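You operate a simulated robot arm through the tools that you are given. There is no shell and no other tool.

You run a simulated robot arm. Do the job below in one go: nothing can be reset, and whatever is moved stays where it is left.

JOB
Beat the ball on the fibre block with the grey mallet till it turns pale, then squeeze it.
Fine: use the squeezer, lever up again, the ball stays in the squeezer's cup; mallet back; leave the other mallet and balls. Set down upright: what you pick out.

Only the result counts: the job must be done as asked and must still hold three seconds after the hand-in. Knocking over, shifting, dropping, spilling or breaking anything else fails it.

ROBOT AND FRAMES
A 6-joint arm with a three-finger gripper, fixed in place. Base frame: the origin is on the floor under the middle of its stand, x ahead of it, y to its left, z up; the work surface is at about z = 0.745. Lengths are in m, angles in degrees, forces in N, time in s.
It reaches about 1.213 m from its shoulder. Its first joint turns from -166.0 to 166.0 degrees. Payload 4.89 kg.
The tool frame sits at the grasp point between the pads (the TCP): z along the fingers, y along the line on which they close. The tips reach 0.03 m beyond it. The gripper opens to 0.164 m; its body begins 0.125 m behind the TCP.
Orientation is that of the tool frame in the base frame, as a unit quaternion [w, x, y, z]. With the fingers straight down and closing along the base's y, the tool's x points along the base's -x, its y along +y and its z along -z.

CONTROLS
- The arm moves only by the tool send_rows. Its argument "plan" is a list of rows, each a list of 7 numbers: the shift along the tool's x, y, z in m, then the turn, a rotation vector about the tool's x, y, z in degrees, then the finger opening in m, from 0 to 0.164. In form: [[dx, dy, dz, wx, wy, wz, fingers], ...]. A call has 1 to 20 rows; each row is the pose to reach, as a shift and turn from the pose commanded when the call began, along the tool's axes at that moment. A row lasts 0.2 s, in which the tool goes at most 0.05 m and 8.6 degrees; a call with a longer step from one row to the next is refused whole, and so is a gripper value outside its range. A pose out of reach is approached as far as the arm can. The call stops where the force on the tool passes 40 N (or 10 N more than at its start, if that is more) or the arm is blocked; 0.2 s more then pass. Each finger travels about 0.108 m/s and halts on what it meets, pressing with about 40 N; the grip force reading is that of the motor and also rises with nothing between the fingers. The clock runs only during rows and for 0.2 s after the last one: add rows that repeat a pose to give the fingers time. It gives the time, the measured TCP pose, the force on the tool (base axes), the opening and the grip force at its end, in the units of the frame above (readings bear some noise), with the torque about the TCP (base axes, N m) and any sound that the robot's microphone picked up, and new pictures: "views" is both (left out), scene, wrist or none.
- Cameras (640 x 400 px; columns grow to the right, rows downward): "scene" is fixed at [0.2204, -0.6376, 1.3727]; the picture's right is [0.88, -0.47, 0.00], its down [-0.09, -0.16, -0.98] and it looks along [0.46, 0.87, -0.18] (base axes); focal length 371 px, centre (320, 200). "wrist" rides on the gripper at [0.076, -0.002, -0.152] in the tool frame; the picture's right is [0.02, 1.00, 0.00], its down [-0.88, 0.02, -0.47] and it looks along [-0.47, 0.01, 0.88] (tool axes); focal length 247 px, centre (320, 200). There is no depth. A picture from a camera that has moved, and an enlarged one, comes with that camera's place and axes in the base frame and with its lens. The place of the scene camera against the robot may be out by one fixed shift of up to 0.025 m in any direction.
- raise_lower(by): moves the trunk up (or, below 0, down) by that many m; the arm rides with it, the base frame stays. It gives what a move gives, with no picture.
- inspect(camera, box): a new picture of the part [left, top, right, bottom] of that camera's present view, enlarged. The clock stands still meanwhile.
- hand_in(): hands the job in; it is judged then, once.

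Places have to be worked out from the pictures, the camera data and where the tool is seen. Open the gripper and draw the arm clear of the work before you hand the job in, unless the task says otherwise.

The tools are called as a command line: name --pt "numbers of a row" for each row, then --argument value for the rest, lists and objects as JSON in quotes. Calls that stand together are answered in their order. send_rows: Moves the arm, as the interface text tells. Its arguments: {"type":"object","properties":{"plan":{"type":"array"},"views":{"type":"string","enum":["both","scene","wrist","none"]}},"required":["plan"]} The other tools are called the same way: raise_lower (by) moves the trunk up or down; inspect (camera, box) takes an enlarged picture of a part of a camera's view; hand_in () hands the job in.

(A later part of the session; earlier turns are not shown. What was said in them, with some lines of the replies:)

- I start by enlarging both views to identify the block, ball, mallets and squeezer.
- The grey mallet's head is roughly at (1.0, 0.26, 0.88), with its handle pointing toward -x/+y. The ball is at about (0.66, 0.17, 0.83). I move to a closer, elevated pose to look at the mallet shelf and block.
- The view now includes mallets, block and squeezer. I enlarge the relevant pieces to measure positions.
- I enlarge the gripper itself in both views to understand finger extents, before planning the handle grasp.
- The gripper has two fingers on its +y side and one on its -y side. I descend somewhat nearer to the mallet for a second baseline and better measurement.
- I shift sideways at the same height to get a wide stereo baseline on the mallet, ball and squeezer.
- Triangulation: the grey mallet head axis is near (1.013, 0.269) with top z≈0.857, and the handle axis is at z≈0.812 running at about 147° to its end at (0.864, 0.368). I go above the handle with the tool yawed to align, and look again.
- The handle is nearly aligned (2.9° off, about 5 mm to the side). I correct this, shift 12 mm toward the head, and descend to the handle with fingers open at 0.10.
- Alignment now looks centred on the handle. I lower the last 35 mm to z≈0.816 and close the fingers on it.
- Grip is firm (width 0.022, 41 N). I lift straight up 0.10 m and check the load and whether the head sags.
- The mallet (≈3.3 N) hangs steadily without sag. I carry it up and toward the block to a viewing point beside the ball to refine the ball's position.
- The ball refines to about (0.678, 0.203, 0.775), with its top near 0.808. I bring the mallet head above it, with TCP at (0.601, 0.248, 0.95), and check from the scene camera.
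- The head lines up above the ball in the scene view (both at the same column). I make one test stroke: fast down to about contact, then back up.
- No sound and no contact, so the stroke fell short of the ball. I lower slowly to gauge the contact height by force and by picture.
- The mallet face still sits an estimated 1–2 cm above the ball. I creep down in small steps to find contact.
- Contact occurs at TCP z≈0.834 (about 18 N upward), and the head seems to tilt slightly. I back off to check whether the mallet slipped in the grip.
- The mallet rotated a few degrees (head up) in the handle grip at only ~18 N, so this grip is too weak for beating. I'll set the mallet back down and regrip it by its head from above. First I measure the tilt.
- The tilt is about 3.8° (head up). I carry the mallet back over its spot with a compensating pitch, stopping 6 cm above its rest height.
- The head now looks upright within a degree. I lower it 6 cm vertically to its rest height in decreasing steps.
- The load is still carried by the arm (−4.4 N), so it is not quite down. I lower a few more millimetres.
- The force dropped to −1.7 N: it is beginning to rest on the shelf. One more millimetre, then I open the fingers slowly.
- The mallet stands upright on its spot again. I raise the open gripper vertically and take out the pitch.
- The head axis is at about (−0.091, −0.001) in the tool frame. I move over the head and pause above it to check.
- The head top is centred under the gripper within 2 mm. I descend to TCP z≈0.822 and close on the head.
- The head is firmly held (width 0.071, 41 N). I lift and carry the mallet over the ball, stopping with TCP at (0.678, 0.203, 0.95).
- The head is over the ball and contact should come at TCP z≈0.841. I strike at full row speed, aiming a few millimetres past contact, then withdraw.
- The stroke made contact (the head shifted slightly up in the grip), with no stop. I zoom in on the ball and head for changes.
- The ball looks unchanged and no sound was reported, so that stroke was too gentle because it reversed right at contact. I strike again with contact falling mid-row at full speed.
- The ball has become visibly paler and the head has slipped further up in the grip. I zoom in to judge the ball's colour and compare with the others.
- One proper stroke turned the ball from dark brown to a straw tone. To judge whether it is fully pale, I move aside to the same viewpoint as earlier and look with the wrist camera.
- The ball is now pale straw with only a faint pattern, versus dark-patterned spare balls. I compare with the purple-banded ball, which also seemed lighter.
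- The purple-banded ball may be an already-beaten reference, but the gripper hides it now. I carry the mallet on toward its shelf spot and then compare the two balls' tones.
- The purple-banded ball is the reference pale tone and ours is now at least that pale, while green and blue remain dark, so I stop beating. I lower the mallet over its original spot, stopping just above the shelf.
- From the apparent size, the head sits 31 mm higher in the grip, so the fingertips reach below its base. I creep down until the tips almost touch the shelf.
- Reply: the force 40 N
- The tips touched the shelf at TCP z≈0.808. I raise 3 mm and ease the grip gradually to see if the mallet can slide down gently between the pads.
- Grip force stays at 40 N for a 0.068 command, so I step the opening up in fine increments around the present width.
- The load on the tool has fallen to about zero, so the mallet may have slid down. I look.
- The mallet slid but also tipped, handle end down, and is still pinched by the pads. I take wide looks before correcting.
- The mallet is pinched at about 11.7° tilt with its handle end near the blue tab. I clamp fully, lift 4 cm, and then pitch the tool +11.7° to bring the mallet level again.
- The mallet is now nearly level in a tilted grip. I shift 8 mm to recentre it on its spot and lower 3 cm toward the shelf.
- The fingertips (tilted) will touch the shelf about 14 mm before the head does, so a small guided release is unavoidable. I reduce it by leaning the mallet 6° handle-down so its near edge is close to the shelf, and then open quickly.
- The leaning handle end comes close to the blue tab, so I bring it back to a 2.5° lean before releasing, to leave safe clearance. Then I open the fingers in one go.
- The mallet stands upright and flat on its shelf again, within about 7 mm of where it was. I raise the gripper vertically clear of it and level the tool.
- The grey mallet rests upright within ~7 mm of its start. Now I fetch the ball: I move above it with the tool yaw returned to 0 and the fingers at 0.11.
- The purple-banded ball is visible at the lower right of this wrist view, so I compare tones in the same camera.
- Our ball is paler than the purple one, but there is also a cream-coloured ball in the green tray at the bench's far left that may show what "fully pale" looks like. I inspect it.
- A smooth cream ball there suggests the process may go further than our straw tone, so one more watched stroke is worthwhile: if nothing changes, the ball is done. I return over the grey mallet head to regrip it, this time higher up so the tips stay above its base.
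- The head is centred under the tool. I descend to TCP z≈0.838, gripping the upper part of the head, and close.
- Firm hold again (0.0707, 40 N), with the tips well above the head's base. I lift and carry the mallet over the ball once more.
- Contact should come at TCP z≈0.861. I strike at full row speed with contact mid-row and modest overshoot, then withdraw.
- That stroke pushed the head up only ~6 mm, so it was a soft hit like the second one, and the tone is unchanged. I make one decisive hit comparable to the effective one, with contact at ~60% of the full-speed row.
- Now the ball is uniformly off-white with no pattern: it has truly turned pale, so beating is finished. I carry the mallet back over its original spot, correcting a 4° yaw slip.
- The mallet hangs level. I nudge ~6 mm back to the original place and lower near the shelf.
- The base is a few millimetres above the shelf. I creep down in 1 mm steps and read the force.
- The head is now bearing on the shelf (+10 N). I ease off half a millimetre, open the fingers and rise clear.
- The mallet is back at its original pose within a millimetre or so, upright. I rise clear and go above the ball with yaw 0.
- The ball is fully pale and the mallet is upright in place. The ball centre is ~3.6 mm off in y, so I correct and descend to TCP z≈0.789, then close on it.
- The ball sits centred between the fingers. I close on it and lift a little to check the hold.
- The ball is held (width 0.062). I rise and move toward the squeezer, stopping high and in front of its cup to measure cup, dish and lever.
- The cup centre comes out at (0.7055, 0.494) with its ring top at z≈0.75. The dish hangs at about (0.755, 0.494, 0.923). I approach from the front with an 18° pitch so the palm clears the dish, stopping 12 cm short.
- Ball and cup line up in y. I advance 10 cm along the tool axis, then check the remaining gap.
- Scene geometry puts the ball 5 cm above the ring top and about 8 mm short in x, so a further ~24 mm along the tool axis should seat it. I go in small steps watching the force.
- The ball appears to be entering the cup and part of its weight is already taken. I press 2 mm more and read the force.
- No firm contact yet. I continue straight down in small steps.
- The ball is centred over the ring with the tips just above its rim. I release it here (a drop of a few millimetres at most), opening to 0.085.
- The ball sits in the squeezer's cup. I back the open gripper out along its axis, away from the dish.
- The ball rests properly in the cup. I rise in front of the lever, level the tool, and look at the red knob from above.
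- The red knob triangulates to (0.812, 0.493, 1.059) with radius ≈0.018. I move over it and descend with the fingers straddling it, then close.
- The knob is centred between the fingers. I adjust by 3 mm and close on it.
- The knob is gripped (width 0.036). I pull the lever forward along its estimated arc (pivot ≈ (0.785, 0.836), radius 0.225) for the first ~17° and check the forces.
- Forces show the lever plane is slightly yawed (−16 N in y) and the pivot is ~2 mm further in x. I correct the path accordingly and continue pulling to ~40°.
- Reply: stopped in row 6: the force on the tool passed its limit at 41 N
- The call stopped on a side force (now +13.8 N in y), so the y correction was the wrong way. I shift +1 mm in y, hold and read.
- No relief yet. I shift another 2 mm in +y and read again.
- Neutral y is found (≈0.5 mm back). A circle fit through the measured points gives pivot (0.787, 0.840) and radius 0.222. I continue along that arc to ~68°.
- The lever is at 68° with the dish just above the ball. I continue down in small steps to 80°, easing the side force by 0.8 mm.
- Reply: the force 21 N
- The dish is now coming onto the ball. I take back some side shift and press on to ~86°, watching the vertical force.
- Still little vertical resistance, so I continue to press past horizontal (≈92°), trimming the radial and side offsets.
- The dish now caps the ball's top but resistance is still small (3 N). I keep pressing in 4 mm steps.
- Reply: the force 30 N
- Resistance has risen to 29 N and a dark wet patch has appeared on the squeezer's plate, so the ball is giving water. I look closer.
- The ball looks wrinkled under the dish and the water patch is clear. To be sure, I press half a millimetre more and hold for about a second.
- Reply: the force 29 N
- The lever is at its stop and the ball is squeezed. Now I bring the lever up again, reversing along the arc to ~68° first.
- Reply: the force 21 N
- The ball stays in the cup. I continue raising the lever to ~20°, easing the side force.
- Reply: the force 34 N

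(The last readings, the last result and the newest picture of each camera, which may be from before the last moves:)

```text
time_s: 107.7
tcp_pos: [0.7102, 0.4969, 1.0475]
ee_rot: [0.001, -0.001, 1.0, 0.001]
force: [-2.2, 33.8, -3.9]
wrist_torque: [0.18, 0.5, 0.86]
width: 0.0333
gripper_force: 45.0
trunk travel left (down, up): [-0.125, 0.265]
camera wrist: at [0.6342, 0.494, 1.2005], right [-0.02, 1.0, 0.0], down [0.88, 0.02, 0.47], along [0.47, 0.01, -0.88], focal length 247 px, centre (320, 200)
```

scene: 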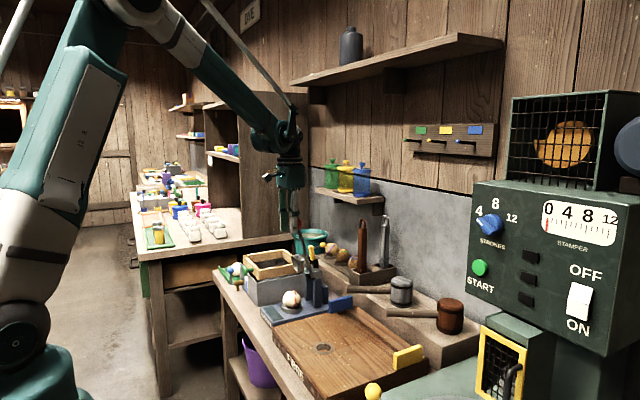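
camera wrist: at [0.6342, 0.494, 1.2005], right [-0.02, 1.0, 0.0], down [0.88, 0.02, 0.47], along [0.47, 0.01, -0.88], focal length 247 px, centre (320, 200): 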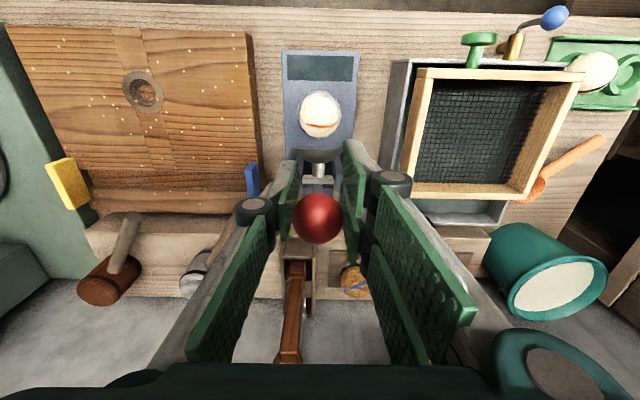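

Side force is +34 N, so I shift +2 mm in y and bring the lever the rest of the way up to its original leaning-back angle.

send_rows --pt "0 0.001 0 0 0 0 0.02" --pt "-0.005 0.002 -0.0015 0 0 0 0.02" --pt "-0.026 0.0022 -0.0077 0 0 0 0.02" --pt "-0.0527 0.0022 -0.0122 0 0 0 0.02" --pt "-0.0759 0.0022 -0.0134 0 0 0 0.02" --pt "-0.0953 0.0022 -0.0126 0 0 0 0.02" --pt "-0.1026 0.0022 -0.0118 0 0 0 0.02" --pt "-0.1026 0.0022 -0.0118 0 0 0 0.02"

inspect --camera "scene" --box '[250, 180, 370, 320]'

```text
time_s: 108.7
tcp_pos: [0.7563, 0.5134, 1.056]
ee_rot: [0.0, -0.006, 1.0, 0.006]
force: [-1.9, 88.5, -13.7]
wrist_torque: [0.27, 0.99, 2.68]
width: 0.0
gripper_force: 45.1
trunk travel left (down, up): [-0.125, 0.265]
stopped in row 5: the force on the tool passed its limit at 73 N (the readings are from after the stop); the commanded pose is now the measured one
camera wrist: at [0.68, 0.508, 1.2101], right [-0.04, 1.0, 0.01], down [0.88, 0.03, 0.47], along [0.47, 0.03, -0.88], focal length 247 px, centre (320, 200)
```

scene: 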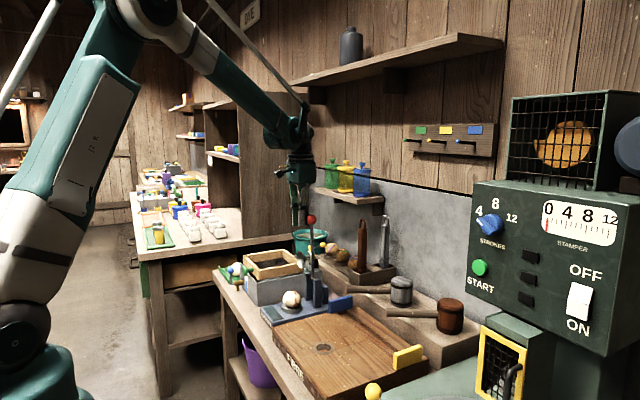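
wrist: 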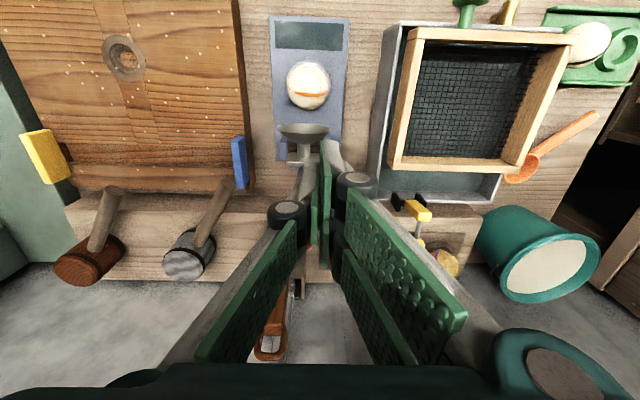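

```text
2.86 times, centred on (310, 250) of scene
camera zoom: at [0.2204, -0.6376, 1.3727], right [0.88, -0.47, 0.0], down [-0.09, -0.16, -0.98], along [0.46, 0.87, -0.18], focal length 1060 px, centre (349, 57)
```

zoom: 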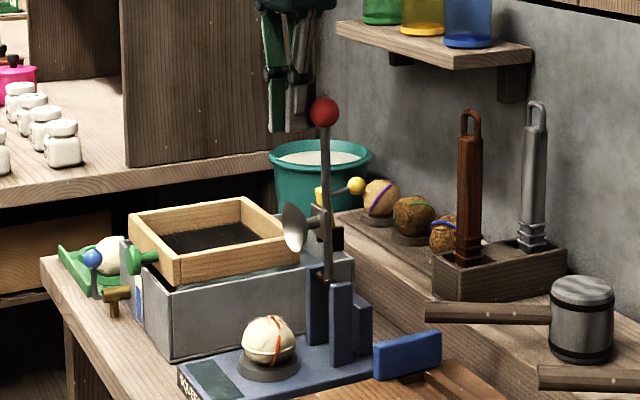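

The knob slipped out of the grip near the top. The closed fingers are now wedged beside it with 88 N of side force, and the lever itself is almost upright. I back the tool away (+y and toward the robot), then up.

send_rows --pt "0.004 0.006 0 0 0 0 0.0" --pt "0.012 0.014 0 0 0 0 0.0" --pt "0.025 0.022 -0.01 0 0 0 0.0" --pt "0.04 0.03 -0.04 0 0 0 0.0" --pt "0.05 0.03 -0.08 0 0 0 0.0" --pt "0.05 0.03 -0.08 0 0 0 0.0"

inspect --camera "scene" --box '[250, 180, 370, 320]'

inspect --camera "wrist" --box '[200, 40, 440, 260]'

```text
time_s: 110.1
tcp_pos: [0.71, 0.5301, 1.1401]
ee_rot: [0.0, -0.002, 1.0, 0.004]
force: [0.1, 0.4, 0.2]
wrist_torque: [0.0, -0.04, 0.02]
width: 0.0
gripper_force: 39.7
trunk travel left (down, up): [-0.125, 0.265]
camera wrist: at [0.6333, 0.5269, 1.2941], right [-0.03, 1.0, 0.01], down [0.88, 0.02, 0.47], along [0.47, 0.02, -0.88], focal length 247 px, centre (320, 200)
```

scene: 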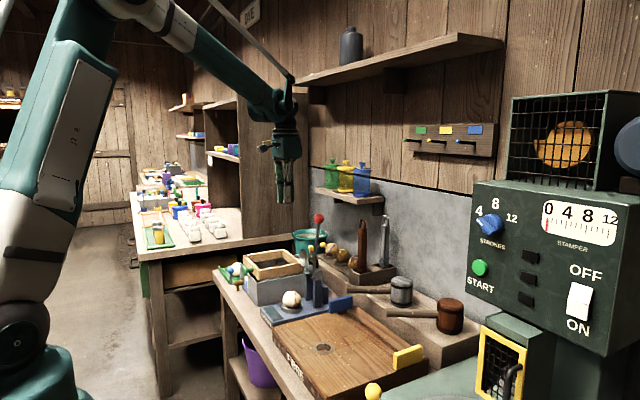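
wrist: 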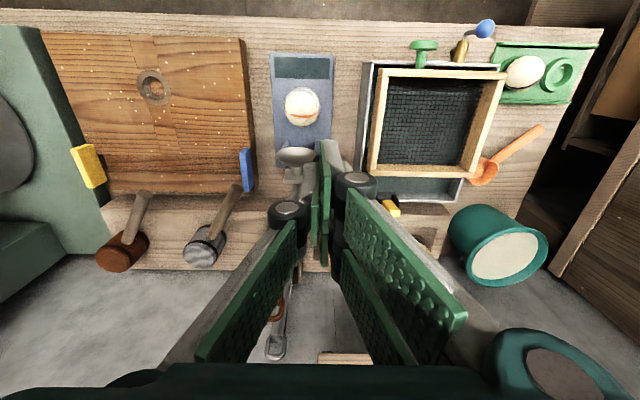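

```text
2.86 times, centred on (310, 250) of scene
camera zoom: at [0.2204, -0.6376, 1.3727], right [0.88, -0.47, 0.0], down [-0.09, -0.16, -0.98], along [0.46, 0.87, -0.18], focal length 1060 px, centre (349, 57)
```

zoom: 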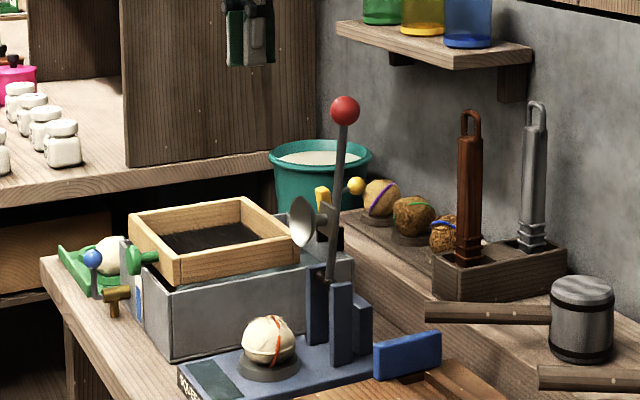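

```text
1.82 times, centred on (320, 150) of wrist
camera zoom: at [0.6333, 0.5269, 1.2941], right [-0.03, 1.0, 0.01], down [0.88, 0.02, 0.47], along [0.47, 0.02, -0.88], focal length 449 px, centre (320, 291)
```

zoom: 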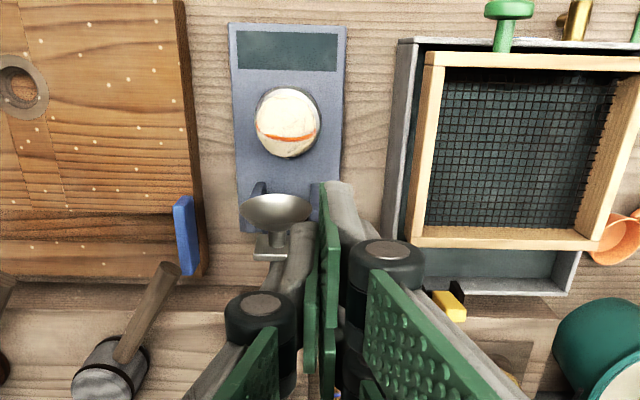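

The tool is free and the lever has returned fully to its original upright position, with the ball still in the cup. I rise, open the gripper, and withdraw toward the starting pose.

send_rows --pt "0.01 0 -0.04 0 0 0 0.0" --pt "0.02 0 -0.08 0 0 0 0.02" --pt "0.03 -0.02 -0.12 0 0 0 0.05" --pt "0.04 -0.06 -0.14 0 0 0 0.08" --pt "0.05 -0.1 -0.15 0 0 0 0.12" --pt "0.06 -0.14 -0.16 0 0 0 0.15" --pt "0.07 -0.18 -0.16 0 0 0 0.16" --pt "0.08 -0.22 -0.16 0 0 0 0.16" --pt "0.09 -0.26 -0.16 0 0 0 0.16" --pt "0.1 -0.3 -0.16 0 0 0 0.16" --pt "0.11 -0.34 -0.16 0 0 0 0.16" --pt "0.12 -0.38 -0.16 0 0 0 0.16" --pt "0.13 -0.42 -0.16 0 0 0 0.16" --pt "0.13 -0.46 -0.16 0 0 0 0.16" --pt "0.13 -0.5 -0.16 0 0 0 0.16" --pt "0.13 -0.5 -0.16 0 0 0 0.16"

inspect --camera "scene" --box '[200, 200, 480, 400]'

inspect --camera "scene" --box '[255, 265, 335, 325]'

inspect --camera "scene" --box '[330, 260, 480, 360]'

inspect --camera "scene" --box '[250, 200, 370, 340]'

```text
time_s: 113.5
tcp_pos: [0.5822, 0.0288, 1.2973]
ee_rot: [0.0, -0.002, 1.0, 0.004]
force: [-0.2, -0.6, -0.9]
wrist_torque: [-0.05, 0.0, -0.02]
width: 0.1603
gripper_force: 0.1
trunk travel left (down, up): [-0.125, 0.265]
camera wrist: at [0.5059, 0.0256, 1.45], right [-0.03, 1.0, 0.01], down [0.88, 0.02, 0.47], along [0.47, 0.02, -0.88], focal length 247 px, centre (320, 200)
```

scene: 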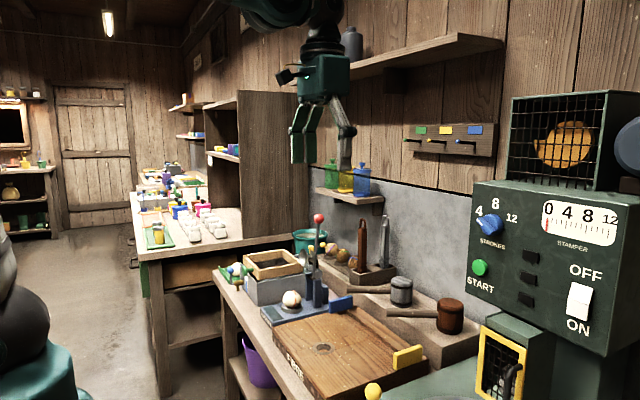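
wrist: 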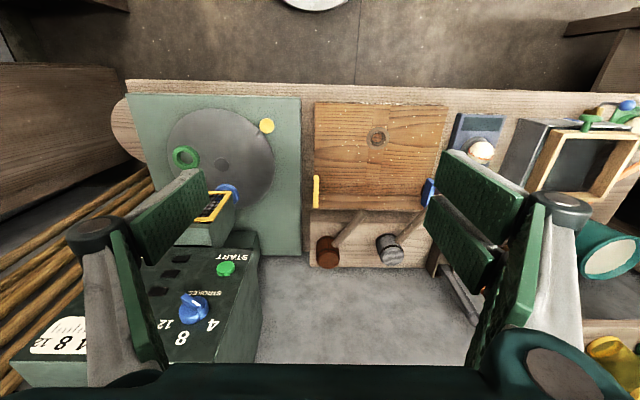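

```text
2.00 times, centred on (340, 300) of scene
camera zoom: at [0.2204, -0.6376, 1.3727], right [0.88, -0.47, 0.0], down [-0.09, -0.16, -0.98], along [0.46, 0.87, -0.18], focal length 742 px, centre (280, 0)
```

zoom: 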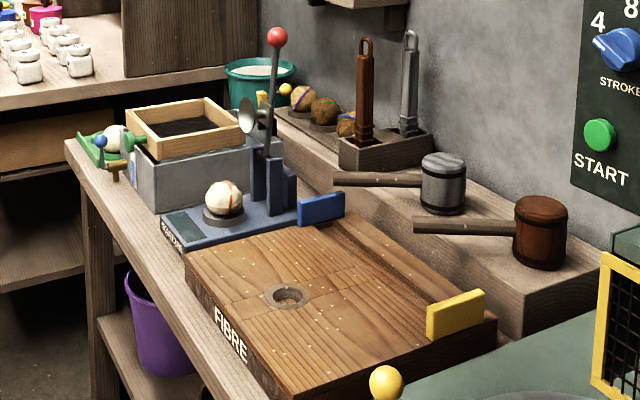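

```text
6.67 times, centred on (295, 295) of scene
camera zoom: at [0.2204, -0.6376, 1.3727], right [0.88, -0.47, 0.0], down [-0.09, -0.16, -0.98], along [0.46, 0.87, -0.18], focal length 2474 px, centre (487, -433)
```

zoom: 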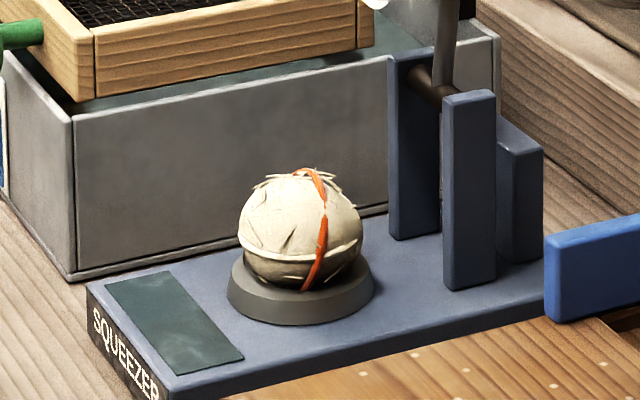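

```text
4.00 times, centred on (405, 310) of scene
camera zoom: at [0.2204, -0.6376, 1.3727], right [0.88, -0.47, 0.0], down [-0.09, -0.16, -0.98], along [0.46, 0.87, -0.18], focal length 1484 px, centre (-20, -240)
```

zoom: 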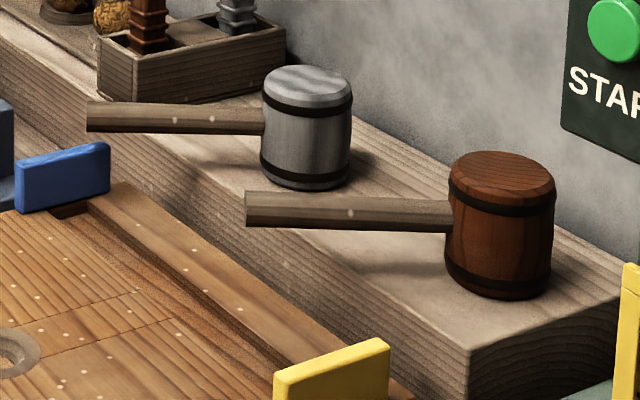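

```text
2.86 times, centred on (310, 270) of scene
camera zoom: at [0.2204, -0.6376, 1.3727], right [0.88, -0.47, 0.0], down [-0.09, -0.16, -0.98], along [0.46, 0.87, -0.18], focal length 1060 px, centre (349, 0)
```

zoom: 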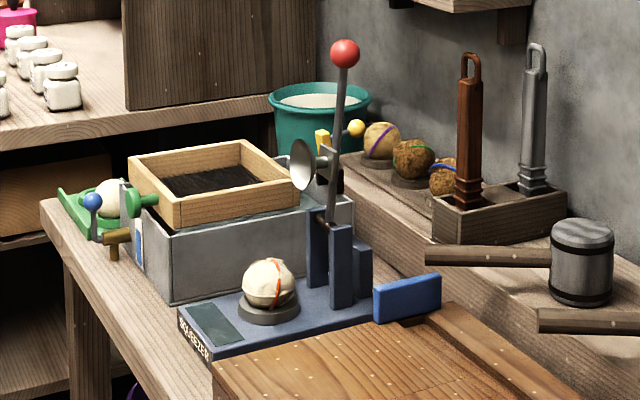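

The final check shows everything in order:
- **Ball:** pale and squeezed, sitting in the squeezer's cup.
- **Lever:** back up.
- **Grey mallet:** upright, at its original pose in the picture.
- **Everything else:** the brown mallet and the other balls look untouched.
- **Arm:** gripper open and clear of the work.

I hand in.

hand_in

```text
The job is handed in.
```

The ball has been beaten pale on the fibre block and squeezed. It sits in the squeezer's cup with the lever back up. I've handed the job in but have no verdict back.

- **Beating:** the grey mallet needed two hard strokes plus some softer contacts. The first hard stroke gave only a straw colour. The second turned the ball off-white all over.
- **Mallet handling:** the mallet slipped in the grip while striking, so I set it down and regripped it twice. At one set-down it tipped in the grip with its handle end close to the blue tab on the block. I levelled it and released it about 1.5 cm above the shelf. It ended upright, at its original place as far as the pictures show.
- **Squeezing:** the lever reached its stop at about 29 N, and a dark wet patch appeared on the squeezer's plate.
- **Lever return:** the knob slipped out of the fingers near the top, with a side force of up to about 88 N on the squeezer. The lever then settled back at its original upright angle. The squeezer did not look shifted afterwards.

The brown mallet and the other three balls look untouched. The gripper is open and the arm is clear.
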